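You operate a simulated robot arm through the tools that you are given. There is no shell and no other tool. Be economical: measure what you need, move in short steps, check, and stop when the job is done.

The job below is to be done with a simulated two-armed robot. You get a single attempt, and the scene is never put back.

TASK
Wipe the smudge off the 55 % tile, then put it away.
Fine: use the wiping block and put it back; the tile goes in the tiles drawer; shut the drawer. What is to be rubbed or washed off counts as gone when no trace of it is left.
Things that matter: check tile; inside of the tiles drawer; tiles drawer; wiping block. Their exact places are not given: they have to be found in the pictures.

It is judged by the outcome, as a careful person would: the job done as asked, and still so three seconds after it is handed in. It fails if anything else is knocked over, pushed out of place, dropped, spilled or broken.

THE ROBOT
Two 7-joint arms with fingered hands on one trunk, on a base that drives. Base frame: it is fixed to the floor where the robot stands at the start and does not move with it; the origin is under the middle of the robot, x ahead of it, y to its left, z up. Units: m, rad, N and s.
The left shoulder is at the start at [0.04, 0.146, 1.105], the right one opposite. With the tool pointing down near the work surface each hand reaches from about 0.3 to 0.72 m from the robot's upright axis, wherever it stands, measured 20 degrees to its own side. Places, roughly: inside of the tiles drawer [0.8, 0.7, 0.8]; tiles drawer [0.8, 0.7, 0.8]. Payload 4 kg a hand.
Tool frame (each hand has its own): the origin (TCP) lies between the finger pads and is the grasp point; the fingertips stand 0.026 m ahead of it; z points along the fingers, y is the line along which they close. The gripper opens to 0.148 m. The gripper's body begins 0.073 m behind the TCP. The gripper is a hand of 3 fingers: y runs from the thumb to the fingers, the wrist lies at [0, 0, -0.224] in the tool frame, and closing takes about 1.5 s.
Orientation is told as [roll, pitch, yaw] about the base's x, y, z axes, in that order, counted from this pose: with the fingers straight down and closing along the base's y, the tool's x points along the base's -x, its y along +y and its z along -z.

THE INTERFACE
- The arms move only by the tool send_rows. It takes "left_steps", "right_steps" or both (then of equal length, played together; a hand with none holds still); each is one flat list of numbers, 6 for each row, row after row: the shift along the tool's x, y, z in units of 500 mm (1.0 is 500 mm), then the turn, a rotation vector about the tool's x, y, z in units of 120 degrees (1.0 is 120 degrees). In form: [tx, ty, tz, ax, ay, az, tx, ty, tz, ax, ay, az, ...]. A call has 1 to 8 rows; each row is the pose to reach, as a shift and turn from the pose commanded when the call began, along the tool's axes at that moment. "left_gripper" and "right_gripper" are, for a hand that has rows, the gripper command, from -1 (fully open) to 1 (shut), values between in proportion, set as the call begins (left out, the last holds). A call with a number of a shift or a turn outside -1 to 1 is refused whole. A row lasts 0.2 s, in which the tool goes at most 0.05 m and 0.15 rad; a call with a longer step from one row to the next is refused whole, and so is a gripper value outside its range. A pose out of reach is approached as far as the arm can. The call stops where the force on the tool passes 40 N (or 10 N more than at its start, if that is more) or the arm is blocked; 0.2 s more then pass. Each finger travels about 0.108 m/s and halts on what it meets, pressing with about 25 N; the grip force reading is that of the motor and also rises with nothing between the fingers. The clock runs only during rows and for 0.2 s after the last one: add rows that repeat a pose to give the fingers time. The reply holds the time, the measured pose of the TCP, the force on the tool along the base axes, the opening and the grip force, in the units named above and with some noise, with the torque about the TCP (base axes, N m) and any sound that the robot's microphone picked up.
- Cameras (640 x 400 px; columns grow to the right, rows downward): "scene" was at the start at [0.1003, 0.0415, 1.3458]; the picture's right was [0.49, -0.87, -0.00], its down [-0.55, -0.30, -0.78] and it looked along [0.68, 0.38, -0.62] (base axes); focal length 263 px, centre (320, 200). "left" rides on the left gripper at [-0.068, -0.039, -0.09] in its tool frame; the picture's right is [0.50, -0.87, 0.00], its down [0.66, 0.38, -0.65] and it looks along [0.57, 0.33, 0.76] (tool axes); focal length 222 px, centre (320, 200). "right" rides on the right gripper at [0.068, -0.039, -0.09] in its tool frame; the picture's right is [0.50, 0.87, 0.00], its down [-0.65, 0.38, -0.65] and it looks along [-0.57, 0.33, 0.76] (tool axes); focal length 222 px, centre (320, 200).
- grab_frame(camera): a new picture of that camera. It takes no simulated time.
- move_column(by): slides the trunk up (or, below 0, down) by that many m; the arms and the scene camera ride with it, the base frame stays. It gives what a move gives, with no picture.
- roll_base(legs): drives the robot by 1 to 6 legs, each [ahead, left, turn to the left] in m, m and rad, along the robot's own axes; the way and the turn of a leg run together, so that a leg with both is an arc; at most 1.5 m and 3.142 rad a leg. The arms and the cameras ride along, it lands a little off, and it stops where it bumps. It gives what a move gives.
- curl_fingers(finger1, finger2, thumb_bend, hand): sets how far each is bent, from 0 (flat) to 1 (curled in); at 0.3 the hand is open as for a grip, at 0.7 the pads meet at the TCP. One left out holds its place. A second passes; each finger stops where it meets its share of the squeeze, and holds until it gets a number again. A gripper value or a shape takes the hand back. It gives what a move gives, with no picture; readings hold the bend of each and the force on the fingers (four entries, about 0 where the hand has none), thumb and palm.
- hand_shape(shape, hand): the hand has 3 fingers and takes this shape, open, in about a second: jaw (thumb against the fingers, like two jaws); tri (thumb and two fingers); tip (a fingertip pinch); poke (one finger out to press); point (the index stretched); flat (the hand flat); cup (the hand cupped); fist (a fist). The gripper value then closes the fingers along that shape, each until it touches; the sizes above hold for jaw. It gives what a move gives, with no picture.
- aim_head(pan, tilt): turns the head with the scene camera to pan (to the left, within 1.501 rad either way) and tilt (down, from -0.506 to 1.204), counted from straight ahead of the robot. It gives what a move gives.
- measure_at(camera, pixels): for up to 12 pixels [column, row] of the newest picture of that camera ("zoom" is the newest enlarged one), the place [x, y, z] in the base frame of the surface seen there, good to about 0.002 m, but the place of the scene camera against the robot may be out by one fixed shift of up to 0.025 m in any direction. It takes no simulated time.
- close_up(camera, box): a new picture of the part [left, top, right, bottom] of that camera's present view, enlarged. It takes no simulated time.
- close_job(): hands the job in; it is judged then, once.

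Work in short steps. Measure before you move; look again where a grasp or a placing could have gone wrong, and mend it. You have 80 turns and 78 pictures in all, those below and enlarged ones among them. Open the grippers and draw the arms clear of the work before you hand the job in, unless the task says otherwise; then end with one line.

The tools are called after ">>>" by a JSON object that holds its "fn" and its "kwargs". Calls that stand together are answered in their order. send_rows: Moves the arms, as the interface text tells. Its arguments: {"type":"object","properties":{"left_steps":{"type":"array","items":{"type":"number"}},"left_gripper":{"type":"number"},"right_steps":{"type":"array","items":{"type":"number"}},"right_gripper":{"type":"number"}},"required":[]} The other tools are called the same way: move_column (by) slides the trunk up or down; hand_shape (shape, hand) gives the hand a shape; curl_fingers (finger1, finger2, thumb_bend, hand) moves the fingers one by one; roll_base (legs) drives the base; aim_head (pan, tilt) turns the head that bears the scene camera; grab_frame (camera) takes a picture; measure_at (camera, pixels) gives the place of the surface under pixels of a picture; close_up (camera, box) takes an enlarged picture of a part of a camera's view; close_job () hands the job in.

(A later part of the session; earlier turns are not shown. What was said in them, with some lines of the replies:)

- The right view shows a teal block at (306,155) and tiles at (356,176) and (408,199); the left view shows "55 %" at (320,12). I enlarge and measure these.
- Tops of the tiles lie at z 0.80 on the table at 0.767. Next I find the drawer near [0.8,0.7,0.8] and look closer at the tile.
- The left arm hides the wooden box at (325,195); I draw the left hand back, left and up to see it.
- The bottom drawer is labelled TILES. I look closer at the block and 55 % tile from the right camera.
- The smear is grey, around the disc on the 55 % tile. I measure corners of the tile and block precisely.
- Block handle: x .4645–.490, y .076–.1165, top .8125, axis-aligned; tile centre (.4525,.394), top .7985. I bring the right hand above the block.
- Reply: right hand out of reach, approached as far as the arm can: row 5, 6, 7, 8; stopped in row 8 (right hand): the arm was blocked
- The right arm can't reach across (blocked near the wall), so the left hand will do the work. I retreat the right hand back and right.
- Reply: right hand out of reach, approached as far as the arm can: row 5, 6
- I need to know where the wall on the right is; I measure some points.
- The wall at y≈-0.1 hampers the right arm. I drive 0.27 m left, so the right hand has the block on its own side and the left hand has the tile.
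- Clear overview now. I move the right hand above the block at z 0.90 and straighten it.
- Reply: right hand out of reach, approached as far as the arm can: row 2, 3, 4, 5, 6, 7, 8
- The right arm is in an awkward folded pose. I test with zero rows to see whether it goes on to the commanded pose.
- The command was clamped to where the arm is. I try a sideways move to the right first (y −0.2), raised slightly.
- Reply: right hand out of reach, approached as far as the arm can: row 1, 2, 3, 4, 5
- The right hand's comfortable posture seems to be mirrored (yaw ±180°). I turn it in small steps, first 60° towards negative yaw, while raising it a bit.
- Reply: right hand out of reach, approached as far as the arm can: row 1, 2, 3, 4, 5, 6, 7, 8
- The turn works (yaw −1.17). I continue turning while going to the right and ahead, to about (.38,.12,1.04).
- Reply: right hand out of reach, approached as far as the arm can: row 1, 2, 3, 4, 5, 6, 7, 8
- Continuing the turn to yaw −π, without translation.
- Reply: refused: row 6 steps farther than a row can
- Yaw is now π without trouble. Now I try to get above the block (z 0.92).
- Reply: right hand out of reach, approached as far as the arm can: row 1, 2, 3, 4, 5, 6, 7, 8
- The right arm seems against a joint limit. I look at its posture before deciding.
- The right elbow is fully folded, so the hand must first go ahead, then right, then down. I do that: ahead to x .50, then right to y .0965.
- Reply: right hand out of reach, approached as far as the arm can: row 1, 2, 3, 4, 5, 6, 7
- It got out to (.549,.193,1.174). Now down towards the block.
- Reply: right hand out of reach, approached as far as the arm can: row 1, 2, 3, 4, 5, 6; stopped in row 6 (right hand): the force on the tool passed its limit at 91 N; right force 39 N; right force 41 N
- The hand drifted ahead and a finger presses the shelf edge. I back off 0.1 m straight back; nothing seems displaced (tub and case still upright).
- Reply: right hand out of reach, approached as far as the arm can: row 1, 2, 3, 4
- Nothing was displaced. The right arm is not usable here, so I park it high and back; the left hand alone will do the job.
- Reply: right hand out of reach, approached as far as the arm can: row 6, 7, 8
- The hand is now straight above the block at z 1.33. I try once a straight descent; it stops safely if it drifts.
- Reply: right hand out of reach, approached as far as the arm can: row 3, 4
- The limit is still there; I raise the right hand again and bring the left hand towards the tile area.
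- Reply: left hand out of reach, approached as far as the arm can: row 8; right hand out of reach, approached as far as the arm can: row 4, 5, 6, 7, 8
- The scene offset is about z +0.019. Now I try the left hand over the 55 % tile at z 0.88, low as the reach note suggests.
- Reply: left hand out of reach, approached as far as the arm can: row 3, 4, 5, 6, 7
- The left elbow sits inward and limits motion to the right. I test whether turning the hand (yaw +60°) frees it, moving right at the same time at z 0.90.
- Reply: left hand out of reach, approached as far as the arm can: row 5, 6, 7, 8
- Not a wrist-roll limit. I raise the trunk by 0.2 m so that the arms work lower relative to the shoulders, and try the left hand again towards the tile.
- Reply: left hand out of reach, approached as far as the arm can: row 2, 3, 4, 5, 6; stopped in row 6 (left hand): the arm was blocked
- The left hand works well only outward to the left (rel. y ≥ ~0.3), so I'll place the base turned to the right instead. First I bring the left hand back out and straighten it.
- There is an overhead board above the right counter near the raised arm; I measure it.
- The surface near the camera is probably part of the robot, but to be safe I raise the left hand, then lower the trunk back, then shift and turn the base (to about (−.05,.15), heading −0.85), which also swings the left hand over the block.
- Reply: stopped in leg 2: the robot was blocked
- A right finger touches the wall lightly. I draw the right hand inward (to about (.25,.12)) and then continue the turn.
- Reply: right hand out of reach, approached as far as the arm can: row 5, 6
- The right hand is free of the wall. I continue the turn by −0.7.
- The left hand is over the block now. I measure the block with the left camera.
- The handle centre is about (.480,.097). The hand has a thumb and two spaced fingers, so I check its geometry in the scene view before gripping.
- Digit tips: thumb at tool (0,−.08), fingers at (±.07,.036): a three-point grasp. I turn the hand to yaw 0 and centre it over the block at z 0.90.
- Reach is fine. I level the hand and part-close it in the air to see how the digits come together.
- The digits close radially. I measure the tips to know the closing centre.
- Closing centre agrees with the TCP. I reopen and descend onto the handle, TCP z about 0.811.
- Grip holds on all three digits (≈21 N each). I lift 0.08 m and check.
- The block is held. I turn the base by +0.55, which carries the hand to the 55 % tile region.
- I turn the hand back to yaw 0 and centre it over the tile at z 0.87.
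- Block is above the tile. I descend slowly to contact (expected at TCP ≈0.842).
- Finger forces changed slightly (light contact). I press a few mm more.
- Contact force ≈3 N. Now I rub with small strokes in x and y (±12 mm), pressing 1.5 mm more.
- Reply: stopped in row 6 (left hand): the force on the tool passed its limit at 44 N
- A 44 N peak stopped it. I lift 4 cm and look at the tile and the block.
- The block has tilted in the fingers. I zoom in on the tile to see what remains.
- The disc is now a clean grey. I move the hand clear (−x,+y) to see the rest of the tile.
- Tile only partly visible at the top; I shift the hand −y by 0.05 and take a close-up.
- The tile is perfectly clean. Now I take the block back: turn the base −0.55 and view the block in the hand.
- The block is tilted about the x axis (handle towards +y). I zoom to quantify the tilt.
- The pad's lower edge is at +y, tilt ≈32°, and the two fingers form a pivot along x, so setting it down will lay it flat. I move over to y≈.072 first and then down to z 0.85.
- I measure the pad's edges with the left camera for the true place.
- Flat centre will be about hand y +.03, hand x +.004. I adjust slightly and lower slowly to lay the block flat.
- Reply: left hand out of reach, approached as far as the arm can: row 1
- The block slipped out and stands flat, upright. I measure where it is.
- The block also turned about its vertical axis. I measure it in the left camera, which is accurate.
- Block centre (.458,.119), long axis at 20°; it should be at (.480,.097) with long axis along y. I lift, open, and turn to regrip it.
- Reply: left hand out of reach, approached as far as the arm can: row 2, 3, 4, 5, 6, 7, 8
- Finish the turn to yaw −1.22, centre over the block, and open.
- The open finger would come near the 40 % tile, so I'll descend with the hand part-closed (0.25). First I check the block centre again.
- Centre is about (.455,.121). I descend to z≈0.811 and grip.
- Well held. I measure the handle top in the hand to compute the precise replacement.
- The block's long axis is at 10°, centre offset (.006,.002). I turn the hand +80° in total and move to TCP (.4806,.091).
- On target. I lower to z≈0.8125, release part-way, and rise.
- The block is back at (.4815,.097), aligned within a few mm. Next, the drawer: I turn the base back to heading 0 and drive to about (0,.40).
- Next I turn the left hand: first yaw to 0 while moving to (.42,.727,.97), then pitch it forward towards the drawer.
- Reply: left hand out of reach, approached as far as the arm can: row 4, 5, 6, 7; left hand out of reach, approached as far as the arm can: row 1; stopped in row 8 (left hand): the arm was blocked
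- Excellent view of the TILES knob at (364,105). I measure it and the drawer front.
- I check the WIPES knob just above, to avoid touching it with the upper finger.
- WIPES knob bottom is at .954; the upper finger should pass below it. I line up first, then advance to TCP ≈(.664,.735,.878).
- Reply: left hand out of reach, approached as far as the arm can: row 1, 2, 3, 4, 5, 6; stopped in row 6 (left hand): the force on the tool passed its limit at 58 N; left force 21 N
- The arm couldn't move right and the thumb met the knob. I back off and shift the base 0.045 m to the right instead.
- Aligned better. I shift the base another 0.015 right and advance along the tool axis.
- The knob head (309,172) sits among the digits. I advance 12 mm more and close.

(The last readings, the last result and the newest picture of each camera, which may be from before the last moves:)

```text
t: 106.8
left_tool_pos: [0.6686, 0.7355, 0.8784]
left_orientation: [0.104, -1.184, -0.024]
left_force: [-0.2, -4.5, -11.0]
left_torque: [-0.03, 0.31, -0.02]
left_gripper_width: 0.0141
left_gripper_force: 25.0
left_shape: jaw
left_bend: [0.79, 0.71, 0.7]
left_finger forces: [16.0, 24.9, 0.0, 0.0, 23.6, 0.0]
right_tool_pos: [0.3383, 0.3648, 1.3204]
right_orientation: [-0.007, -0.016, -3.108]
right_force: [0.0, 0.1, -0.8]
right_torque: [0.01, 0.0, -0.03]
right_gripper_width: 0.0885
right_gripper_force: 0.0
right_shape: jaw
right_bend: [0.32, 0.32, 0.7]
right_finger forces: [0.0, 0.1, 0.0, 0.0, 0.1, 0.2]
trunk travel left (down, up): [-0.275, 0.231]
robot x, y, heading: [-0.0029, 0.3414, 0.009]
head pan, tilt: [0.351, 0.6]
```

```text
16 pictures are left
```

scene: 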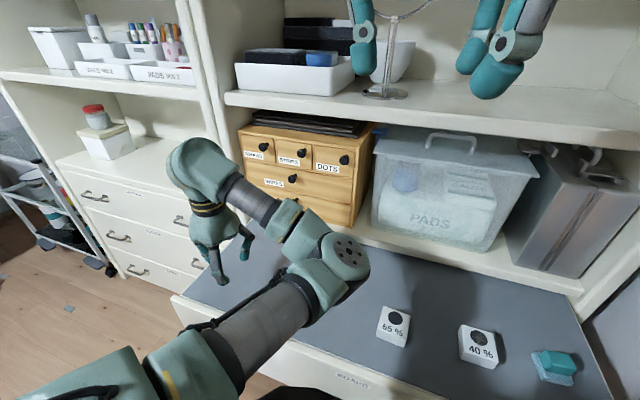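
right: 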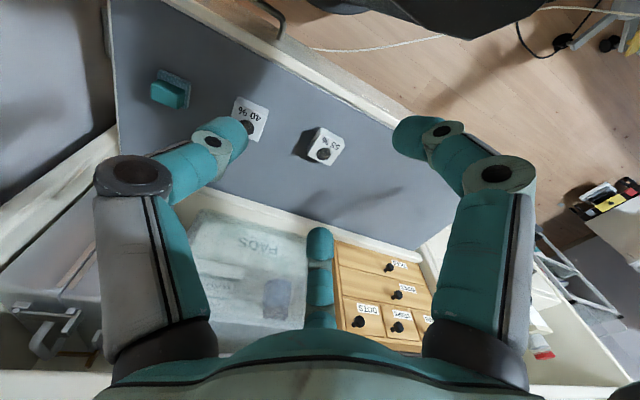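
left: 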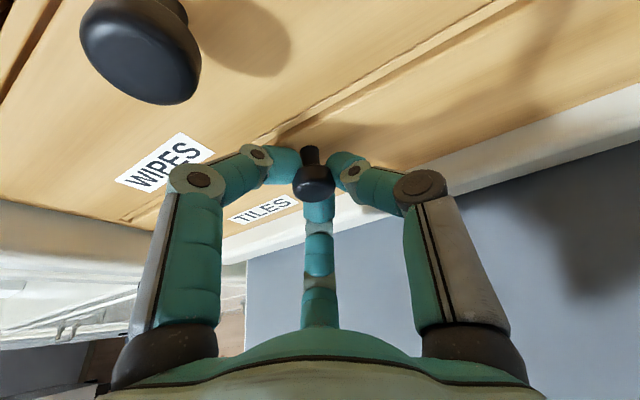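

The knob is gripped behind its head. I have few turns left, so I batch: pull the drawer by driving back 0.16 m, release, back off, tip the hand down, and go to the tile.

>>> {"fn": "roll_base", "kwargs": {"legs": [[-0.16, 0, 0]]}}

>>> {"fn": "send_rows", "kwargs": {"left_steps": [0, 0, 0, 0, 0, 0, 0, 0, 0, 0, 0, 0, 0, 0, 0, 0, 0, 0, 0, 0, 0, 0, 0, 0, 0, 0, -0.06, 0, 0, 0, 0, 0, -0.13, 0, 0, 0, 0, 0, -0.2, 0, 0, 0], "left_gripper": -0.3}}

>>> {"fn": "grab_frame", "kwargs": {"camera": "left"}}

>>> {"fn": "send_rows", "kwargs": {"left_steps": [0.007, 0, -0.038, 0, 0.071, 0, 0.014, 0, -0.076, 0, 0.142, 0, 0.021, 0, -0.114, 0, 0.213, 0, 0.028, 0, -0.15, 0, 0.284, 0, 0.035, 0, -0.19, 0, 0.355, 0, 0.042, 0, -0.225, 0, 0.426, 0, 0.049, 0, -0.262, 0, 0.497, 0, 0.056, 0, -0.3, 0, 0.566, 0]}}

>>> {"fn": "grab_frame", "kwargs": {"camera": "scene"}}

>>> {"fn": "roll_base", "kwargs": {"legs": [[0.11, 0, 0], [0, 0, -0.75]]}}

>>> {"fn": "send_rows", "kwargs": {"left_steps": [0, 0, 0, 0, 0, -0.06, 0, 0, 0, 0, 0, -0.12, 0, 0, 0, 0, 0, -0.18, 0, 0, 0, 0, 0, -0.24, 0, 0, 0, 0, 0, -0.3, 0, 0, 0, 0, 0, -0.355]}}

>>> {"fn": "grab_frame", "kwargs": {"camera": "left"}}

```text
t: 108.2
left_tool_pos: [0.5074, 0.7358, 0.8785]
left_orientation: [0.107, -1.187, -0.021]
left_force: [1.7, -1.9, -14.4]
left_torque: [-0.03, 0.36, 0.04]
left_gripper_width: 0.0131
left_gripper_force: 24.7
left_shape: jaw
left_bend: [0.79, 0.68, 0.7]
left_finger forces: [16.8, 25.3, 0.1, 0.1, 23.8, 0.1]
right_tool_pos: [0.1791, 0.3646, 1.3207]
right_orientation: [-0.007, -0.018, -3.11]
right_force: [0.1, 0.0, 0.1]
right_torque: [0.03, 0.01, -0.01]
right_gripper_width: 0.0885
right_gripper_force: 0.1
right_shape: jaw
right_bend: [0.32, 0.32, 0.7]
right_finger forces: [0.0, 0.0, 0.0, 0.0, 0.1, 0.1]
trunk travel left (down, up): [-0.275, 0.231]
robot x, y, heading: [-0.1657, 0.3374, 0.009]
head pan, tilt: [0.351, 0.6]
```

```text
t: 109.8
left_tool_pos: [0.4116, 0.7282, 0.9191]
left_orientation: [0.109, -1.194, -0.021]
left_force: [1.1, -0.3, 0.5]
left_torque: [-0.02, 0.04, 0.01]
left_gripper_width: 0.0962
left_gripper_force: 0.0
left_shape: jaw
left_bend: [0.3, 0.3, 0.7]
left_finger forces: [0.0, 0.0, 0.1, 0.0, 0.0, 0.0]
right_tool_pos: [0.1753, 0.3644, 1.322]
right_orientation: [-0.007, -0.016, -3.109]
right_force: [-0.2, 0.2, -1.0]
right_torque: [0.0, -0.01, -0.01]
right_gripper_width: 0.0889
right_gripper_force: 0.2
right_shape: jaw
right_bend: [0.32, 0.32, 0.7]
right_finger forces: [0.0, 0.0, 0.0, 0.0, 0.0, 0.0]
trunk travel left (down, up): [-0.275, 0.231]
robot x, y, heading: [-0.166, 0.3361, 0.009]
head pan, tilt: [0.351, 0.6]
```

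```text
15 pictures are left
```

left: 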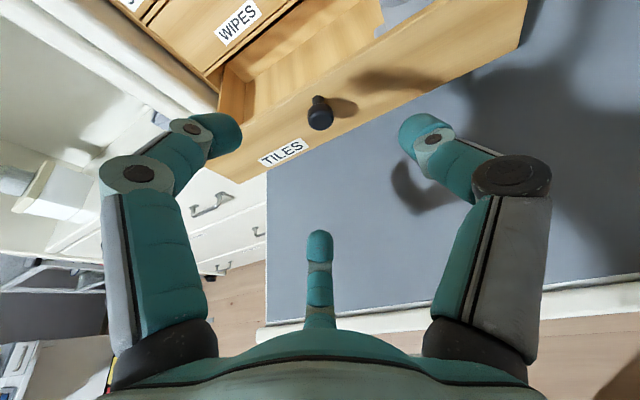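

```text
t: 111.6
left_tool_pos: [0.2649, 0.7135, 0.9469]
left_orientation: [0.042, -0.005, 0.075]
left_force: [0.0, -0.5, 0.2]
left_torque: [0.01, 0.01, 0.01]
left_gripper_width: 0.096
left_gripper_force: 0.1
left_shape: jaw
left_bend: [0.3, 0.3, 0.7]
left_finger forces: [0.0, 0.1, 0.0, 0.0, 0.1, 0.0]
right_tool_pos: [0.1749, 0.364, 1.3215]
right_orientation: [-0.007, -0.016, -3.109]
right_force: [-1.1, 0.2, 0.5]
right_torque: [0.01, -0.02, -0.03]
right_gripper_width: 0.0889
right_gripper_force: 0.1
right_shape: jaw
right_bend: [0.32, 0.32, 0.7]
right_finger forces: [0.0, 0.0, 0.0, 0.0, 0.1, 0.1]
trunk travel left (down, up): [-0.275, 0.231]
robot x, y, heading: [-0.1663, 0.3361, 0.012]
head pan, tilt: [0.351, 0.6]
```

```text
14 pictures are left
```

scene: 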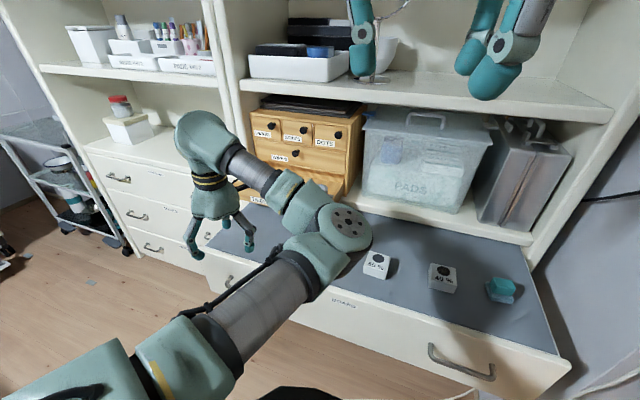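

```text
t: 114.8
left_tool_pos: [0.517, 0.3197, 0.9457]
left_orientation: [0.041, -0.006, -0.676]
left_force: [-0.9, -0.8, -0.7]
left_torque: [0.03, 0.02, -0.01]
left_gripper_width: 0.0957
left_gripper_force: 0.0
left_shape: jaw
left_bend: [0.3, 0.3, 0.7]
left_finger forces: [0.0, 0.0, 0.0, 0.1, 0.0, 0.1]
right_tool_pos: [0.2126, 0.1271, 1.3216]
right_orientation: [-0.007, -0.016, 2.422]
right_force: [-0.1, 0.6, -0.1]
right_torque: [0.0, 0.0, -0.02]
right_gripper_width: 0.0889
right_gripper_force: 0.1
right_shape: jaw
right_bend: [0.32, 0.32, 0.7]
right_finger forces: [0.0, 0.0, 0.0, 0.1, 0.1, 0.0]
trunk travel left (down, up): [-0.275, 0.231]
robot x, y, heading: [-0.0538, 0.34, -0.744]
head pan, tilt: [0.351, 0.6]
```

```text
t: 116.2
left_tool_pos: [0.5168, 0.3202, 0.9463]
left_orientation: [0.028, -0.03, 0.068]
left_force: [-0.6, -0.2, 0.7]
left_torque: [-0.04, -0.02, -0.03]
left_gripper_width: 0.0958
left_gripper_force: 0.1
left_shape: jaw
left_bend: [0.3, 0.3, 0.7]
left_finger forces: [0.0, 0.1, 0.0, 0.0, 0.1, 0.0]
right_tool_pos: [0.2121, 0.1257, 1.3217]
right_orientation: [-0.007, -0.016, 2.419]
right_force: [1.7, -1.1, 0.1]
right_torque: [-0.04, 0.0, -0.01]
right_gripper_width: 0.0888
right_gripper_force: 0.0
right_shape: jaw
right_bend: [0.32, 0.32, 0.7]
right_finger forces: [0.0, 0.1, 0.0, 0.1, 0.0, 0.1]
trunk travel left (down, up): [-0.275, 0.231]
robot x, y, heading: [-0.0491, 0.3377, -0.742]
head pan, tilt: [0.351, 0.6]
```

```text
13 pictures are left
```

left: 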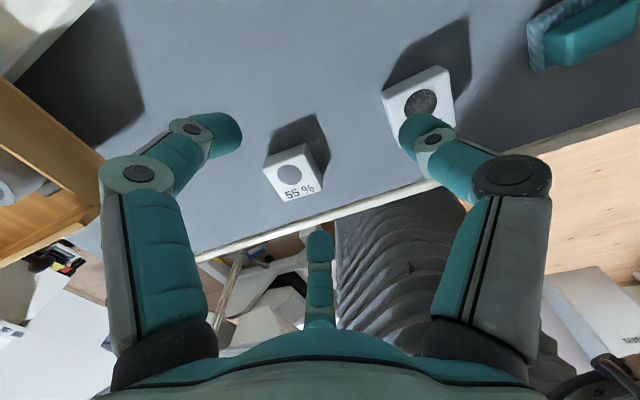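

The drawer is open and the tile is visible, estimated centre (.461,.391). I batch: centre and descend, grip, lift, turn and drive to the drawer, then look.

>>> {"fn": "send_rows", "kwargs": {"left_steps": [0.037, 0.047, 0, 0.0045, 0.0048, 0.011, 0.075, 0.095, 0, 0.009, 0.0095, 0.022, 0.112, 0.142, 0.03, 0.0134, 0.0143, 0.0325, 0.112, 0.142, 0.1, 0.0134, 0.0143, 0.0325, 0.112, 0.142, 0.17, 0.0134, 0.0143, 0.0325, 0.112, 0.142, 0.23, 0.0134, 0.0143, 0.0325, 0.112, 0.142, 0.275, 0.0134, 0.0143, 0.0325, 0.112, 0.142, 0.297, 0.0134, 0.0143, 0.0325], "left_gripper": -1.0}}

>>> {"fn": "send_rows", "kwargs": {"left_steps": [0, 0, 0, 0, 0, 0, 0, 0, 0, 0, 0, 0, 0, 0, 0, 0, 0, 0, 0, 0, 0, 0, 0, 0, 0, 0, 0, 0, 0, 0, 0, 0, 0, 0, 0, 0, 0, 0, 0, 0, 0, 0, 0, 0, 0, 0, 0, 0], "left_gripper": 1.0}}

>>> {"fn": "send_rows", "kwargs": {"left_steps": [0, 0, -0.04, 0, 0, 0, 0, 0, -0.12, 0, 0, 0, 0, 0, -0.2, 0, 0, 0, 0, 0, -0.28, 0, 0, 0, 0, 0, -0.346, 0, 0, 0]}}

>>> {"fn": "grab_frame", "kwargs": {"camera": "left"}}

>>> {"fn": "roll_base", "kwargs": {"legs": [[0, 0, 0.59], [0.037, 0.089, 0]]}}

>>> {"fn": "aim_head", "kwargs": {"pan": 0.7, "tilt": 0.65}}

>>> {"fn": "grab_frame", "kwargs": {"camera": "scene"}}

```text
t: 118.0
left_tool_pos: [0.4597, 0.3917, 0.799]
left_orientation: [0.0, 0.001, -0.002]
left_force: [0.1, -0.6, -0.2]
left_torque: [0.0, 0.02, 0.0]
left_gripper_width: 0.1479
left_gripper_force: 0.2
left_shape: jaw
left_bend: [0.3, 0.3, 0.3]
left_finger forces: [0.0, 0.0, 0.0, 0.0, 0.1, 0.1]
right_tool_pos: [0.2133, 0.1261, 1.3217]
right_orientation: [-0.007, -0.015, 2.423]
right_force: [-0.1, -0.3, 0.6]
right_torque: [0.04, 0.02, -0.03]
right_gripper_width: 0.0889
right_gripper_force: 0.1
right_shape: jaw
right_bend: [0.32, 0.32, 0.7]
right_finger forces: [0.0, 0.0, 0.0, 0.0, 0.0, 0.1]
trunk travel left (down, up): [-0.275, 0.231]
robot x, y, heading: [-0.052, 0.3446, -0.742]
head pan, tilt: [0.351, 0.6]
```

```text
t: 119.8
left_tool_pos: [0.4603, 0.3919, 0.7977]
left_orientation: [0.0, 0.0, -0.001]
left_force: [-0.1, -0.5, -0.1]
left_torque: [0.0, -0.03, 0.01]
left_gripper_width: 0.0527
left_gripper_force: 24.5
left_shape: jaw
left_bend: [0.77, 0.34, 0.7]
left_finger forces: [19.8, 21.4, 0.0, 0.0, 21.7, 0.0]
right_tool_pos: [0.2129, 0.1271, 1.3219]
right_orientation: [-0.007, -0.016, 2.421]
right_force: [0.1, 0.7, 0.7]
right_torque: [-0.03, 0.02, -0.06]
right_gripper_width: 0.089
right_gripper_force: 0.1
right_shape: jaw
right_bend: [0.32, 0.32, 0.7]
right_finger forces: [0.0, 0.0, 0.0, 0.0, 0.0, 0.1]
trunk travel left (down, up): [-0.275, 0.231]
robot x, y, heading: [-0.0559, 0.3389, -0.745]
head pan, tilt: [0.351, 0.6]
```

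```text
t: 121.0
left_tool_pos: [0.4591, 0.3911, 0.9712]
left_orientation: [-0.003, 0.0, -0.001]
left_force: [0.5, -0.1, -1.7]
left_torque: [-0.03, -0.04, -0.03]
left_gripper_width: 0.0528
left_gripper_force: 25.0
left_shape: jaw
left_bend: [0.77, 0.34, 0.7]
left_finger forces: [19.8, 21.0, 0.1, 0.1, 21.6, 0.0]
right_tool_pos: [0.2124, 0.1272, 1.3228]
right_orientation: [-0.007, -0.016, 2.421]
right_force: [0.6, 0.5, -0.1]
right_torque: [0.01, 0.01, -0.01]
right_gripper_width: 0.0889
right_gripper_force: 0.0
right_shape: jaw
right_bend: [0.32, 0.32, 0.7]
right_finger forces: [0.0, 0.0, 0.0, 0.0, 0.0, 0.0]
trunk travel left (down, up): [-0.275, 0.231]
robot x, y, heading: [-0.0518, 0.3358, -0.739]
head pan, tilt: [0.351, 0.6]
```

```text
12 pictures are left
```

left: 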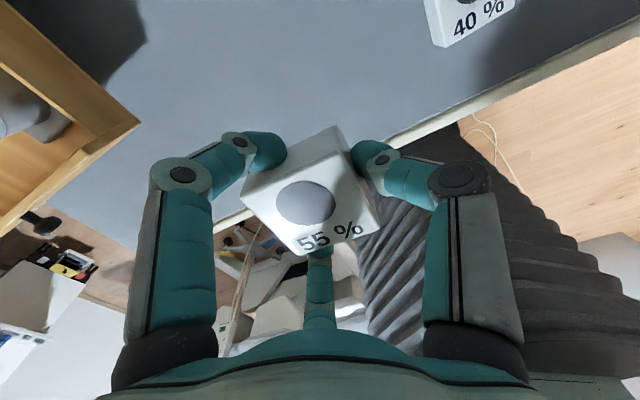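

```text
t: 123.8
left_tool_pos: [0.391, 0.7517, 0.9712]
left_orientation: [-0.002, -0.001, 0.592]
left_force: [0.3, 0.4, -1.3]
left_torque: [-0.01, -0.04, -0.02]
left_gripper_width: 0.0527
left_gripper_force: 24.7
left_shape: jaw
left_bend: [0.77, 0.34, 0.7]
left_finger forces: [19.8, 20.6, 0.0, 0.0, 21.5, 0.1]
right_tool_pos: [0.3335, 0.3934, 1.3221]
right_orientation: [-0.007, -0.013, 3.018]
right_force: [-0.5, 0.1, 0.3]
right_torque: [0.02, -0.02, -0.01]
right_gripper_width: 0.0887
right_gripper_force: 0.1
right_shape: jaw
right_bend: [0.32, 0.32, 0.7]
right_finger forces: [0.0, 0.0, 0.1, 0.1, 0.0, 0.0]
trunk travel left (down, up): [-0.275, 0.231]
robot x, y, heading: [-0.0033, 0.4183, -0.15]
head pan, tilt: [0.351, 0.6]
```

```text
t: 124.6
left_tool_pos: [0.3901, 0.7519, 0.9713]
left_orientation: [-0.002, -0.001, 0.593]
left_force: [0.6, 0.6, -2.0]
left_torque: [-0.02, -0.04, 0.02]
left_gripper_width: 0.0526
left_gripper_force: 24.9
left_shape: jaw
left_bend: [0.77, 0.34, 0.7]
left_finger forces: [19.7, 20.6, 0.0, 0.0, 21.6, 0.0]
right_tool_pos: [0.3357, 0.3941, 1.3217]
right_orientation: [-0.007, -0.016, 3.016]
right_force: [-0.1, 1.1, 0.0]
right_torque: [-0.03, 0.0, 0.02]
right_gripper_width: 0.0889
right_gripper_force: 0.0
right_shape: jaw
right_bend: [0.32, 0.32, 0.7]
right_finger forces: [0.1, 0.0, 0.0, 0.1, 0.0, 0.1]
trunk travel left (down, up): [-0.275, 0.231]
robot x, y, heading: [-0.0021, 0.4204, -0.147]
head pan, tilt: [0.7, 0.649]
```

```text
11 pictures are left
5 turns are left
```

scene: 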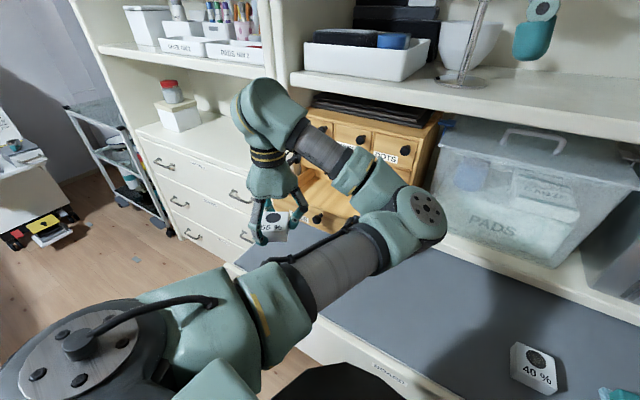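

Tile is held (≈20 N on each digit), 5 turns left. The drawer's left part (y .75–.86) is empty, with other pieces near y≈.64. I move over (.63,.79) with a slight forward tilt to keep the palm clear of the upper knobs, and look.

>>> {"fn": "send_rows", "kwargs": {"left_steps": [-0.073, -0.034, -0.01, 0.011, -0.0165, 0, -0.147, -0.068, -0.02, 0.022, -0.033, 0, -0.22, -0.1025, -0.02, 0.033, -0.0495, 0, -0.293, -0.137, -0.02, 0.0445, -0.066, 0, -0.367, -0.171, -0.02, 0.0556, -0.0825, 0, -0.44, -0.205, -0.02, 0.0667, -0.099, 0, -0.44, -0.205, -0.02, 0.0667, -0.099, 0]}}

>>> {"fn": "grab_frame", "kwargs": {"camera": "scene"}}

>>> {"fn": "grab_frame", "kwargs": {"camera": "left"}}

>>> {"fn": "close_up", "kwargs": {"camera": "scene", "box": [240, 90, 440, 250]}}

>>> {"fn": "measure_at", "kwargs": {"camera": "scene", "pixels": [[317, 217], [340, 222], [300, 200], [310, 190], [325, 200], [290, 225], [345, 205]]}}

>>> {"fn": "measure_at", "kwargs": {"camera": "left", "pixels": [[200, 60], [320, 60], [440, 60], [100, 60], [540, 60], [320, 100], [200, 100], [420, 100], [560, 150], [80, 150], [320, 20], [600, 250]]}}

```text
t: 126.2
left_tool_pos: [0.609, 0.7908, 0.9856]
left_orientation: [-0.144, -0.208, 0.607]
left_force: [-0.3, 0.6, -2.0]
left_torque: [0.0, -0.03, -0.02]
left_gripper_width: 0.0519
left_gripper_force: 25.0
left_shape: jaw
left_bend: [0.77, 0.35, 0.7]
left_finger forces: [19.5, 20.4, 0.0, 0.0, 21.2, 0.1]
left hand out of reach, approached as far as the arm can: row 6, 7
right_tool_pos: [0.3346, 0.3929, 1.3224]
right_orientation: [-0.006, -0.013, 3.018]
right_force: [-0.1, 0.1, 0.4]
right_torque: [0.03, 0.02, -0.03]
right_gripper_width: 0.0885
right_gripper_force: 0.1
right_shape: jaw
right_bend: [0.32, 0.32, 0.7]
right_finger forces: [0.0, 0.1, 0.1, 0.1, 0.1, 0.0]
trunk travel left (down, up): [-0.275, 0.231]
robot x, y, heading: [-0.0049, 0.4165, -0.147]
head pan, tilt: [0.7, 0.649]
```

```text
10 pictures are left
```

scene: 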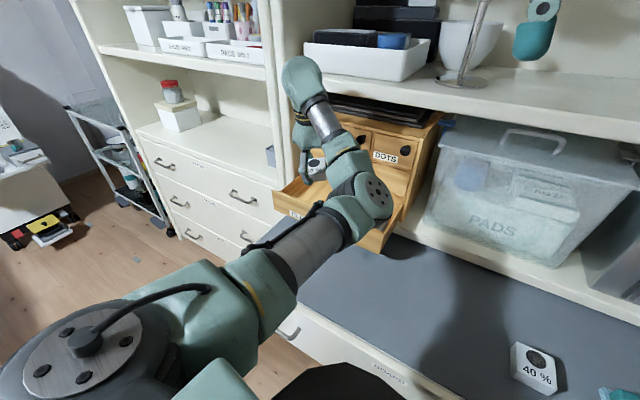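

```text
9 pictures are left
```

left: 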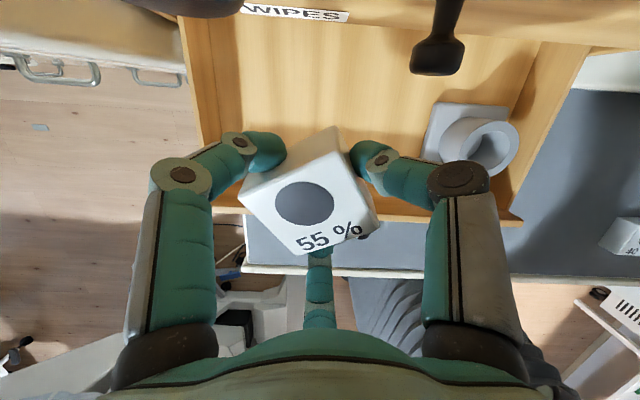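

```text
2.50 times, centred on (340, 170) of scene
```

zoom: 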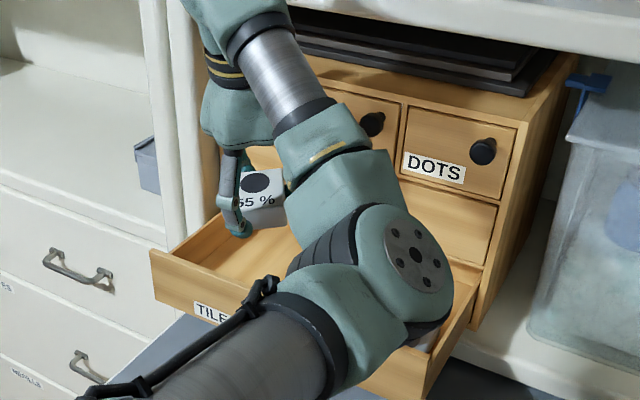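

```text
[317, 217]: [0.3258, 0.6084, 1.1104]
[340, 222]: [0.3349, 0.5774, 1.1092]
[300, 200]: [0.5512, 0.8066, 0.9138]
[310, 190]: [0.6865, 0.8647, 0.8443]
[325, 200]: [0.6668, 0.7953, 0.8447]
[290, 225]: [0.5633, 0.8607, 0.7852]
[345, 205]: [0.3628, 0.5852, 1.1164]
```

```text
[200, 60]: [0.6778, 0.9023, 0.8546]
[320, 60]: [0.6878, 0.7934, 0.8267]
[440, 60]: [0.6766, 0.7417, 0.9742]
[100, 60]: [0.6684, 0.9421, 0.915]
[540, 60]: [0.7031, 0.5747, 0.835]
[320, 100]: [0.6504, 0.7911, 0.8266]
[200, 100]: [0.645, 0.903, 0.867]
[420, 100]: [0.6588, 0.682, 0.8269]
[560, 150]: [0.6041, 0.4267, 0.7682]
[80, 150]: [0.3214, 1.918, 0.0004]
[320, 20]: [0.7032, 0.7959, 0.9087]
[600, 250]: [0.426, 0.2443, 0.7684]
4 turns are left
```

The drawer floor is at z .8266 and the left part is empty. I drive ahead 0.03, lower the tile to just above the floor, release, lift, photograph, then back away and reshape the hand for pushing.

>>> {"fn": "roll_base", "kwargs": {"legs": [[0.03, 0.004, 0]]}}

>>> {"fn": "send_rows", "kwargs": {"left_steps": [0.0117, 0.008, 0.0547, 0, 0, 0, 0.0234, 0.0159, 0.1094, 0, 0, 0, 0.0327, 0.0222, 0.153, 0, 0, 0, 0.0397, 0.027, 0.186, 0, 0, 0, 0.0444, 0.03, 0.208, 0, 0, 0, 0.0467, 0.0317, 0.2188, 0, 0, 0]}}

>>> {"fn": "send_rows", "kwargs": {"left_steps": [0, 0, 0, 0, 0, 0, 0, 0, 0, 0, 0, 0, 0, 0, 0, 0, 0, 0, 0, 0, 0, 0, 0, 0, -0.0093, -0.0063, -0.0438, 0, 0, 0, -0.0233, -0.0159, -0.1094, 0, 0, 0, -0.035, -0.0238, -0.164, 0, 0, 0, -0.0467, -0.0317, -0.2188, 0, 0, 0], "left_gripper": -0.15}}

>>> {"fn": "grab_frame", "kwargs": {"camera": "left"}}

>>> {"fn": "roll_base", "kwargs": {"legs": [[-0.2, 0, 0], [0, 0, 0.147], [-0.03, -0.109, 0]]}}

>>> {"fn": "send_rows", "kwargs": {"left_steps": [0, 0, 0, -0.0333, 0.0495, 0, 0, 0, 0, -0.0667, 0.099, 0]}}

>>> {"fn": "send_rows", "kwargs": {"left_steps": [0, 0, 0, 0, 0, 0.06, 0, 0, 0, 0, 0, 0.12, 0, 0, 0, 0, 0, 0.18, 0, 0, 0, 0, 0, 0.24, 0, 0, 0, 0, 0, 0.3, 0, 0, 0, 0, 0, 0.36]}}

>>> {"fn": "send_rows", "kwargs": {"left_steps": [-0.025, -0.01, 0.014, 0, -0.071, 0, -0.05, -0.02, 0.028, 0, -0.142, 0, -0.075, -0.03, 0.042, 0, -0.213, 0, -0.1, -0.04, 0.056, 0, -0.284, 0, -0.125, -0.05, 0.07, 0, -0.355, 0, -0.15, -0.06, 0.084, 0, -0.426, 0, -0.175, -0.07, 0.098, 0, -0.497, 0, -0.2, -0.08, 0.11, 0, -0.566, 0], "left_gripper": 1.0}}

>>> {"fn": "grab_frame", "kwargs": {"camera": "left"}}

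>>> {"fn": "grab_frame", "kwargs": {"camera": "scene"}}

```text
t: 127.0
left_tool_pos: [0.6334, 0.7915, 0.988]
left_orientation: [-0.146, -0.21, 0.608]
left_force: [-1.5, 0.2, -1.5]
left_torque: [0.0, -0.06, 0.02]
left_gripper_width: 0.0521
left_gripper_force: 25.4
left_shape: jaw
left_bend: [0.77, 0.35, 0.7]
left_finger forces: [19.5, 20.6, 0.1, 0.0, 21.2, 0.0]
right_tool_pos: [0.3592, 0.3943, 1.3235]
right_orientation: [-0.007, -0.011, 3.018]
right_force: [-0.7, 1.2, -0.3]
right_torque: [0.01, -0.04, -0.03]
right_gripper_width: 0.0891
right_gripper_force: 0.1
right_shape: jaw
right_bend: [0.32, 0.32, 0.7]
right_finger forces: [0.0, 0.1, 0.0, 0.0, 0.1, 0.0]
trunk travel left (down, up): [-0.275, 0.231]
robot x, y, heading: [0.0253, 0.419, -0.143]
head pan, tilt: [0.7, 0.649]
```

```text
t: 128.4
left_tool_pos: [0.6134, 0.79, 0.8892]
left_orientation: [-0.148, -0.213, 0.603]
left_force: [28.2, -0.1, 22.5]
left_torque: [-0.03, 1.85, 0.16]
left_gripper_width: 0.0502
left_gripper_force: 25.0
left_shape: jaw
left_bend: [0.77, 0.38, 0.7]
left_finger forces: [23.9, 64.1, 0.0, 0.1, 26.1, 0.0]
left hand out of reach, approached as far as the arm can: row 1, 2, 3, 4, 5, 6
right_tool_pos: [0.3675, 0.3918, 1.3208]
right_orientation: [-0.009, -0.016, 3.017]
right_force: [-1.1, 0.1, 0.0]
right_torque: [-0.02, 0.0, 0.01]
right_gripper_width: 0.089
right_gripper_force: 0.0
right_shape: jaw
right_bend: [0.32, 0.32, 0.7]
right_finger forces: [0.0, 0.0, 0.1, 0.0, 0.1, 0.0]
trunk travel left (down, up): [-0.275, 0.231]
robot x, y, heading: [0.0241, 0.4212, -0.149]
head pan, tilt: [0.7, 0.649]
```

```text
t: 130.2
left_tool_pos: [0.6079, 0.7944, 1.0024]
left_orientation: [-0.143, -0.208, 0.609]
left_force: [0.0, -0.2, 0.5]
left_torque: [0.01, -0.02, 0.02]
left_gripper_width: 0.085
left_gripper_force: 0.0
left_shape: jaw
left_bend: [0.33, 0.33, 0.7]
left_finger forces: [0.1, 0.1, 0.0, 0.1, 0.1, 0.1]
right_tool_pos: [0.3635, 0.3923, 1.3231]
right_orientation: [-0.008, -0.012, 3.018]
right_force: [0.4, -0.1, 0.3]
right_torque: [0.02, -0.04, 0.0]
right_gripper_width: 0.0889
right_gripper_force: 0.1
right_shape: jaw
right_bend: [0.32, 0.32, 0.7]
right_finger forces: [0.0, 0.0, 0.0, 0.0, 0.0, 0.0]
trunk travel left (down, up): [-0.275, 0.231]
robot x, y, heading: [0.0288, 0.4185, -0.146]
head pan, tilt: [0.7, 0.649]
```

```text
7 pictures are left
```

left: 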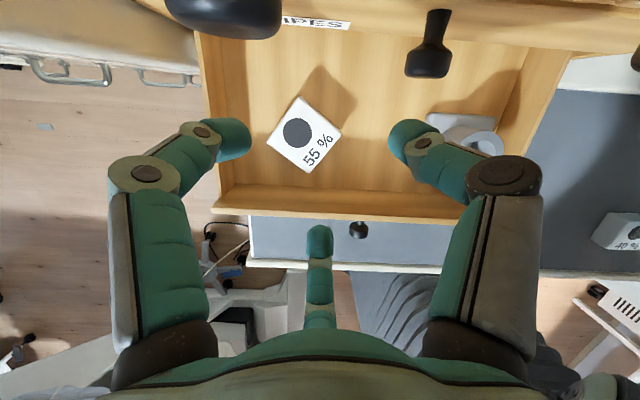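

```text
t: 133.3
left_tool_pos: [0.3308, 0.7918, 0.9977]
left_orientation: [-0.132, -0.203, 0.755]
left_force: [-0.4, 0.3, -0.8]
left_torque: [-0.02, 0.0, 0.01]
left_gripper_width: 0.0851
left_gripper_force: 0.2
left_shape: jaw
left_bend: [0.33, 0.33, 0.7]
left_finger forces: [0.0, 0.0, 0.1, 0.1, 0.0, 0.0]
right_tool_pos: [0.1499, 0.3579, 1.3186]
right_orientation: [-0.011, -0.025, -3.116]
right_force: [-0.5, 0.1, -1.0]
right_torque: [-0.02, 0.0, 0.0]
right_gripper_width: 0.0884
right_gripper_force: 0.0
right_shape: jaw
right_bend: [0.32, 0.32, 0.7]
right_finger forces: [0.0, 0.1, 0.0, 0.0, 0.0, 0.0]
trunk travel left (down, up): [-0.275, 0.231]
robot x, y, heading: [-0.2008, 0.3398, -0.004]
head pan, tilt: [0.7, 0.649]
```

```text
t: 133.9
left_tool_pos: [0.3304, 0.7916, 0.9983]
left_orientation: [0.007, 0.004, 0.74]
left_force: [0.1, -0.2, 0.1]
left_torque: [0.0, 0.0, -0.01]
left_gripper_width: 0.0852
left_gripper_force: 0.1
left_shape: jaw
left_bend: [0.33, 0.33, 0.7]
left_finger forces: [0.0, 0.0, 0.0, 0.2, 0.0, 0.0]
right_tool_pos: [0.1508, 0.3581, 1.3191]
right_orientation: [-0.011, -0.022, -3.119]
right_force: [-1.1, 0.3, 0.4]
right_torque: [0.01, 0.0, 0.01]
right_gripper_width: 0.0889
right_gripper_force: 0.1
right_shape: jaw
right_bend: [0.32, 0.32, 0.7]
right_finger forces: [0.0, 0.0, 0.1, 0.0, 0.0, 0.1]
trunk travel left (down, up): [-0.275, 0.231]
robot x, y, heading: [-0.1989, 0.3371, -0.001]
head pan, tilt: [0.7, 0.649]
```

```text
t: 135.3
left_tool_pos: [0.3297, 0.792, 0.997]
left_orientation: [0.002, 0.009, -0.016]
left_force: [0.3, 0.0, 0.1]
left_torque: [-0.02, -0.02, 0.0]
left_gripper_width: 0.0851
left_gripper_force: 0.0
left_shape: jaw
left_bend: [0.33, 0.33, 0.7]
left_finger forces: [0.1, 0.1, 0.0, 0.0, 0.0, 0.0]
right_tool_pos: [0.1501, 0.3591, 1.3207]
right_orientation: [-0.012, -0.025, -3.12]
right_force: [0.2, -0.1, 0.1]
right_torque: [0.02, -0.01, -0.01]
right_gripper_width: 0.0888
right_gripper_force: 0.1
right_shape: jaw
right_bend: [0.32, 0.32, 0.7]
right_finger forces: [0.0, 0.0, 0.1, 0.0, 0.0, 0.0]
trunk travel left (down, up): [-0.275, 0.231]
robot x, y, heading: [-0.1997, 0.3372, 0.001]
head pan, tilt: [0.7, 0.649]
```

```text
t: 137.1
left_tool_pos: [0.4311, 0.7504, 0.9411]
left_orientation: [0.007, -1.179, -0.02]
left_force: [0.4, -0.2, 0.8]
left_torque: [0.04, -0.01, 0.0]
left_gripper_width: 0.0002
left_gripper_force: 24.5
left_shape: jaw
left_bend: [0.7, 0.7, 0.7]
left_finger forces: [0.0, 0.0, 0.0, 0.0, 0.0, 0.0]
right_tool_pos: [0.1504, 0.3582, 1.3185]
right_orientation: [-0.01, -0.023, -3.119]
right_force: [-0.8, 0.7, 0.4]
right_torque: [0.04, -0.01, -0.03]
right_gripper_width: 0.0888
right_gripper_force: 0.0
right_shape: jaw
right_bend: [0.32, 0.32, 0.7]
right_finger forces: [0.0, 0.0, 0.0, 0.0, 0.1, 0.0]
trunk travel left (down, up): [-0.275, 0.231]
robot x, y, heading: [-0.203, 0.3403, 0.003]
head pan, tilt: [0.7, 0.649]
```

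```text
6 pictures are left
```

left: 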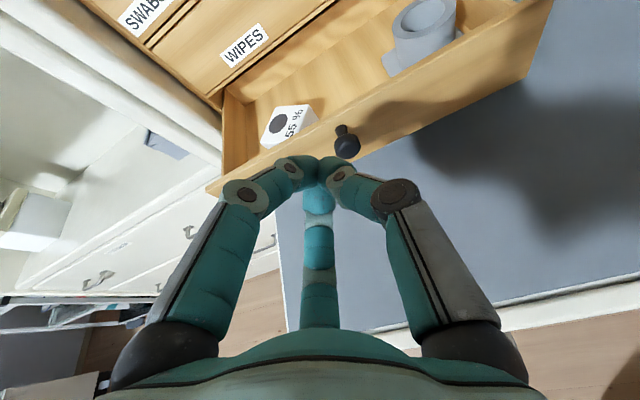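

```text
5 pictures are left
3 turns are left
```

scene: 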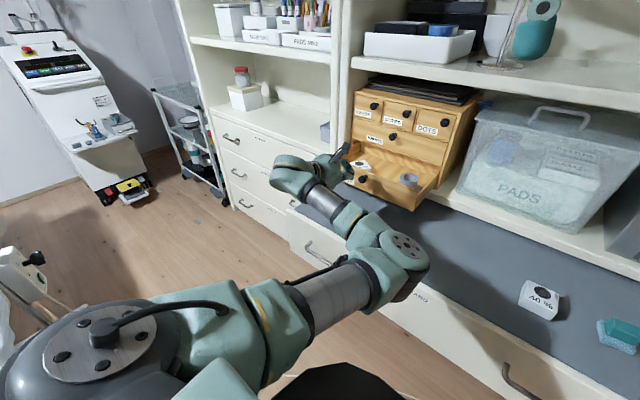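

The tile lies flat in the drawer. Now I bring the closed hand in front of the panel at y≈.775, z≈.868, push the drawer shut by driving ahead, back off, and look.

>>> {"fn": "send_rows", "kwargs": {"left_steps": [0.034, 0.012, 0.035, 0, 0, 0, 0.067, 0.025, 0.07, 0, 0, 0, 0.09, 0.037, 0.105, 0, 0, 0, 0.1006, 0.049, 0.139, 0, 0, 0, 0.1006, 0.049, 0.139, 0, 0, 0]}}

>>> {"fn": "roll_base", "kwargs": {"legs": [[0.215, 0, 0]]}}

>>> {"fn": "send_rows", "kwargs": {"left_steps": [0, 0, 0.012, 0, 0, 0, 0, 0, 0.024, 0, 0, 0]}}

>>> {"fn": "roll_base", "kwargs": {"legs": [[-0.1, 0, 0]]}}

>>> {"fn": "grab_frame", "kwargs": {"camera": "left"}}

>>> {"fn": "close_up", "kwargs": {"camera": "scene", "box": [200, 60, 520, 260]}}

```text
t: 138.3
left_tool_pos: [0.4759, 0.7754, 0.8686]
left_orientation: [0.011, -1.178, -0.021]
left_force: [-0.3, -0.3, -0.1]
left_torque: [0.04, 0.03, 0.0]
left_gripper_width: 0.0003
left_gripper_force: 25.8
left_shape: jaw
left_bend: [0.7, 0.7, 0.7]
left_finger forces: [0.0, 0.0, 0.0, 0.0, 0.0, 0.0]
right_tool_pos: [0.1512, 0.3569, 1.3194]
right_orientation: [-0.011, -0.025, -3.119]
right_force: [0.9, -0.5, 0.5]
right_torque: [-0.01, 0.01, -0.02]
right_gripper_width: 0.0887
right_gripper_force: 0.0
right_shape: jaw
right_bend: [0.32, 0.32, 0.7]
right_finger forces: [0.0, 0.1, 0.1, 0.0, 0.0, 0.0]
trunk travel left (down, up): [-0.275, 0.231]
robot x, y, heading: [-0.2003, 0.3375, -0.002]
head pan, tilt: [0.7, 0.649]
```

```text
t: 140.0
left_tool_pos: [0.6729, 0.7818, 0.8708]
left_orientation: [0.0, -1.18, -0.007]
left_force: [0.3, -0.2, 0.1]
left_torque: [-0.01, 0.01, 0.01]
left_gripper_width: 0.0
left_gripper_force: 25.0
left_shape: jaw
left_bend: [0.7, 0.7, 0.7]
left_finger forces: [0.0, 0.0, 0.0, 0.0, 0.1, 0.0]
right_tool_pos: [0.347, 0.3635, 1.3208]
right_orientation: [-0.007, -0.015, -3.115]
right_force: [0.6, -0.2, -0.4]
right_torque: [0.0, 0.05, 0.02]
right_gripper_width: 0.0889
right_gripper_force: 0.1
right_shape: jaw
right_bend: [0.32, 0.32, 0.7]
right_finger forces: [0.0, 0.0, 0.0, 0.0, 0.0, 0.0]
trunk travel left (down, up): [-0.275, 0.231]
robot x, y, heading: [0.008, 0.3392, 0.001]
head pan, tilt: [0.7, 0.649]
stopped in leg 1: the force on the tool passed its limit at 64 N (the readings are from after the stop); the commanded pose is now the measured one
```

```text
t: 140.7
left_tool_pos: [0.6727, 0.7853, 0.8674]
left_orientation: [0.003, -1.172, 0.0]
left_force: [-27.5, -6.3, 6.8]
left_torque: [-0.09, 0.0, -0.33]
left_gripper_width: 0.0
left_gripper_force: 24.5
left_shape: jaw
left_bend: [0.7, 0.7, 0.7]
left_finger forces: [0.1, 0.1, 0.0, 0.0, 0.1, 0.0]
right_tool_pos: [0.3419, 0.3634, 1.3226]
right_orientation: [-0.006, -0.009, -3.112]
right_force: [0.0, 1.0, -0.4]
right_torque: [-0.02, 0.03, 0.0]
right_gripper_width: 0.0887
right_gripper_force: 0.0
right_shape: jaw
right_bend: [0.32, 0.32, 0.7]
right_finger forces: [0.0, 0.0, 0.0, 0.0, 0.0, 0.0]
trunk travel left (down, up): [-0.275, 0.231]
robot x, y, heading: [0.009, 0.3345, 0.004]
head pan, tilt: [0.7, 0.649]
stopped in row 2 (left hand): the force on the tool passed its limit at 45 N (the readings are from after the stop); the commanded pose is now the measured one
```

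```text
t: 141.9
left_tool_pos: [0.5795, 0.7835, 0.8648]
left_orientation: [-0.001, -1.174, -0.003]
left_force: [0.6, -0.3, -0.8]
left_torque: [0.03, 0.03, 0.01]
left_gripper_width: 0.0
left_gripper_force: 24.7
left_shape: jaw
left_bend: [0.7, 0.7, 0.7]
left_finger forces: [0.0, 0.1, 0.1, 0.0, 0.0, 0.0]
right_tool_pos: [0.2461, 0.3625, 1.3221]
right_orientation: [-0.006, -0.015, -3.115]
right_force: [-0.5, -0.9, -0.3]
right_torque: [0.0, -0.06, -0.01]
right_gripper_width: 0.0887
right_gripper_force: 0.0
right_shape: jaw
right_bend: [0.32, 0.32, 0.7]
right_finger forces: [0.1, 0.1, 0.0, 0.0, 0.0, 0.0]
trunk travel left (down, up): [-0.275, 0.231]
robot x, y, heading: [-0.0944, 0.3391, 0.003]
head pan, tilt: [0.7, 0.649]
```

```text
4 pictures are left
```

left: 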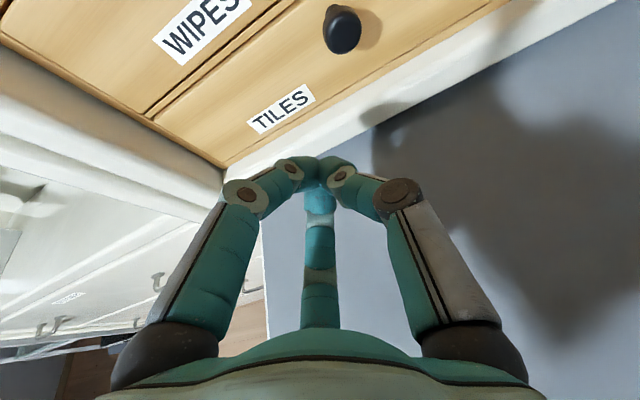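

```text
2.00 times, centred on (360, 160) of scene
2 turns are left
```

zoom: 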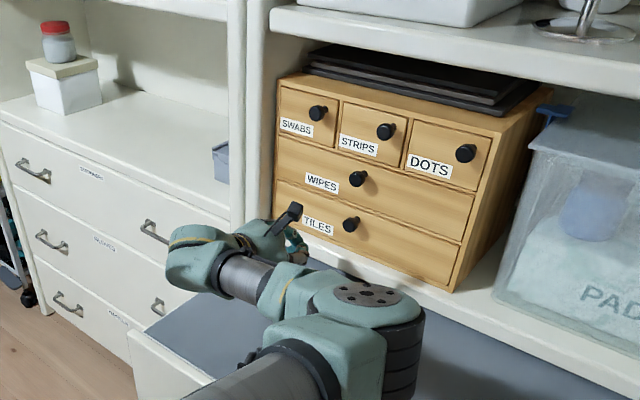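

The drawer looks shut and flush. I open both grippers, draw back, and check the fronts' depth.

>>> {"fn": "measure_at", "kwargs": {"camera": "left", "pixels": [[230, 130], [250, 75], [420, 55], [400, 30], [342, 35], [215, 150], [170, 90]]}}

>>> {"fn": "roll_base", "kwargs": {"legs": [[-0.12, 0, 0]]}}

>>> {"fn": "send_rows", "kwargs": {"left_steps": [-0.04, 0, 0, 0, 0, 0, -0.08, 0, 0, 0, 0, 0, -0.08, 0, 0, 0, 0, 0, -0.08, 0, 0, 0, 0, 0, -0.08, 0, 0, 0, 0, 0, -0.08, 0, 0, 0, 0, 0], "right_steps": [0, 0, 0, 0, 0, 0, 0, 0, 0, 0, 0, 0, 0, 0, 0, 0, 0, 0, 0, 0, 0, 0, 0, 0, 0, 0, 0, 0, 0, 0, 0, 0, 0, 0, 0, 0], "left_gripper": -1.0, "right_gripper": -1.0}}

>>> {"fn": "aim_head", "kwargs": {"pan": 0.3, "tilt": 0.6}}

>>> {"fn": "grab_frame", "kwargs": {"camera": "scene"}}

```text
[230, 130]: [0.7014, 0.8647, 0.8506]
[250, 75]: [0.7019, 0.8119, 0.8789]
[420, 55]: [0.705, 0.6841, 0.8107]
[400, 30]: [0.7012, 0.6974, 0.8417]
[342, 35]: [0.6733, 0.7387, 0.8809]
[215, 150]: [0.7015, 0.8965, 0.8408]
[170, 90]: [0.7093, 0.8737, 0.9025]
```

```text
t: 143.3
left_tool_pos: [0.4803, 0.7744, 0.8581]
left_orientation: [0.01, -1.162, -0.022]
left_force: [0.9, -0.4, 0.7]
left_torque: [-0.02, -0.03, 0.03]
left_gripper_width: 0.0
left_gripper_force: 25.3
left_shape: jaw
left_bend: [0.7, 0.7, 0.7]
left_finger forces: [0.0, 0.0, 0.0, 0.1, 0.1, 0.0]
right_tool_pos: [0.1501, 0.3558, 1.3178]
right_orientation: [-0.009, -0.027, -3.123]
right_force: [-0.5, 0.2, -0.2]
right_torque: [0.03, 0.0, 0.01]
right_gripper_width: 0.0886
right_gripper_force: 0.1
right_shape: jaw
right_bend: [0.32, 0.32, 0.7]
right_finger forces: [0.0, 0.0, 0.1, 0.1, 0.0, 0.0]
trunk travel left (down, up): [-0.275, 0.231]
robot x, y, heading: [-0.2082, 0.3404, -0.009]
head pan, tilt: [0.7, 0.649]
stopped in leg 1: the robot was blocked; the commanded pose is now the measured one
```

```text
t: 144.7
left_tool_pos: [0.4968, 0.7749, 0.8924]
left_orientation: [0.009, -1.157, -0.02]
left_force: [-1.1, -0.3, 0.9]
left_torque: [0.0, 0.05, 0.05]
left_gripper_width: 0.1479
left_gripper_force: 0.0
left_shape: jaw
left_bend: [0.3, 0.3, 0.3]
left_finger forces: [0.0, 0.0, 0.1, 0.0, 0.0, 0.0]
right_tool_pos: [0.1516, 0.3569, 1.3156]
right_orientation: [-0.01, -0.031, -3.122]
right_force: [-0.5, 0.1, -0.7]
right_torque: [0.03, 0.03, -0.01]
right_gripper_width: 0.1481
right_gripper_force: 0.0
right_shape: jaw
right_bend: [0.3, 0.3, 0.3]
right_finger forces: [0.0, 0.0, 0.0, 0.0, 0.0, 0.0]
trunk travel left (down, up): [-0.275, 0.231]
robot x, y, heading: [-0.2067, 0.3395, -0.004]
head pan, tilt: [0.7, 0.649]
```

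```text
t: 145.5
left_tool_pos: [0.4964, 0.7759, 0.8909]
left_orientation: [0.01, -1.156, -0.017]
left_force: [-0.1, -0.5, -0.1]
left_torque: [0.02, -0.01, -0.02]
left_gripper_width: 0.1476
left_gripper_force: 0.0
left_shape: jaw
left_bend: [0.3, 0.3, 0.3]
left_finger forces: [0.0, 0.0, 0.1, 0.0, 0.0, 0.0]
right_tool_pos: [0.1541, 0.3551, 1.3159]
right_orientation: [-0.01, -0.033, -3.123]
right_force: [-0.2, 0.9, -0.4]
right_torque: [0.0, 0.0, -0.03]
right_gripper_width: 0.1477
right_gripper_force: 0.0
right_shape: jaw
right_bend: [0.3, 0.3, 0.3]
right_finger forces: [0.0, 0.0, 0.1, 0.0, 0.1, 0.0]
trunk travel left (down, up): [-0.275, 0.231]
robot x, y, heading: [-0.2065, 0.3368, -0.006]
head pan, tilt: [0.3, 0.6]
```

```text
2 pictures are left
1 turns are left
```

scene: 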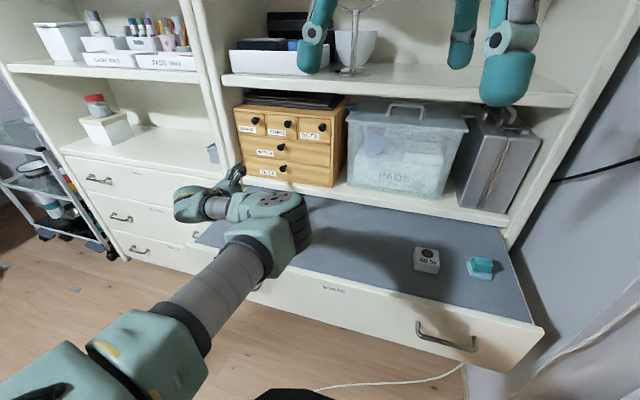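

The drawer front is back at x≈.702, with its knob at .673, exactly as before opening. The block is in its place, the 40 % tile is still standing, and both hands are open and clear, so I hand the job in.

>>> {"fn": "close_job", "kwargs": {}}

```text
The job is handed in.
```

The 55 % tile is wiped clean and lies flat in the TILES drawer, which is shut. The wiping block is back in its place to within a few millimetres, and the job is handed in.
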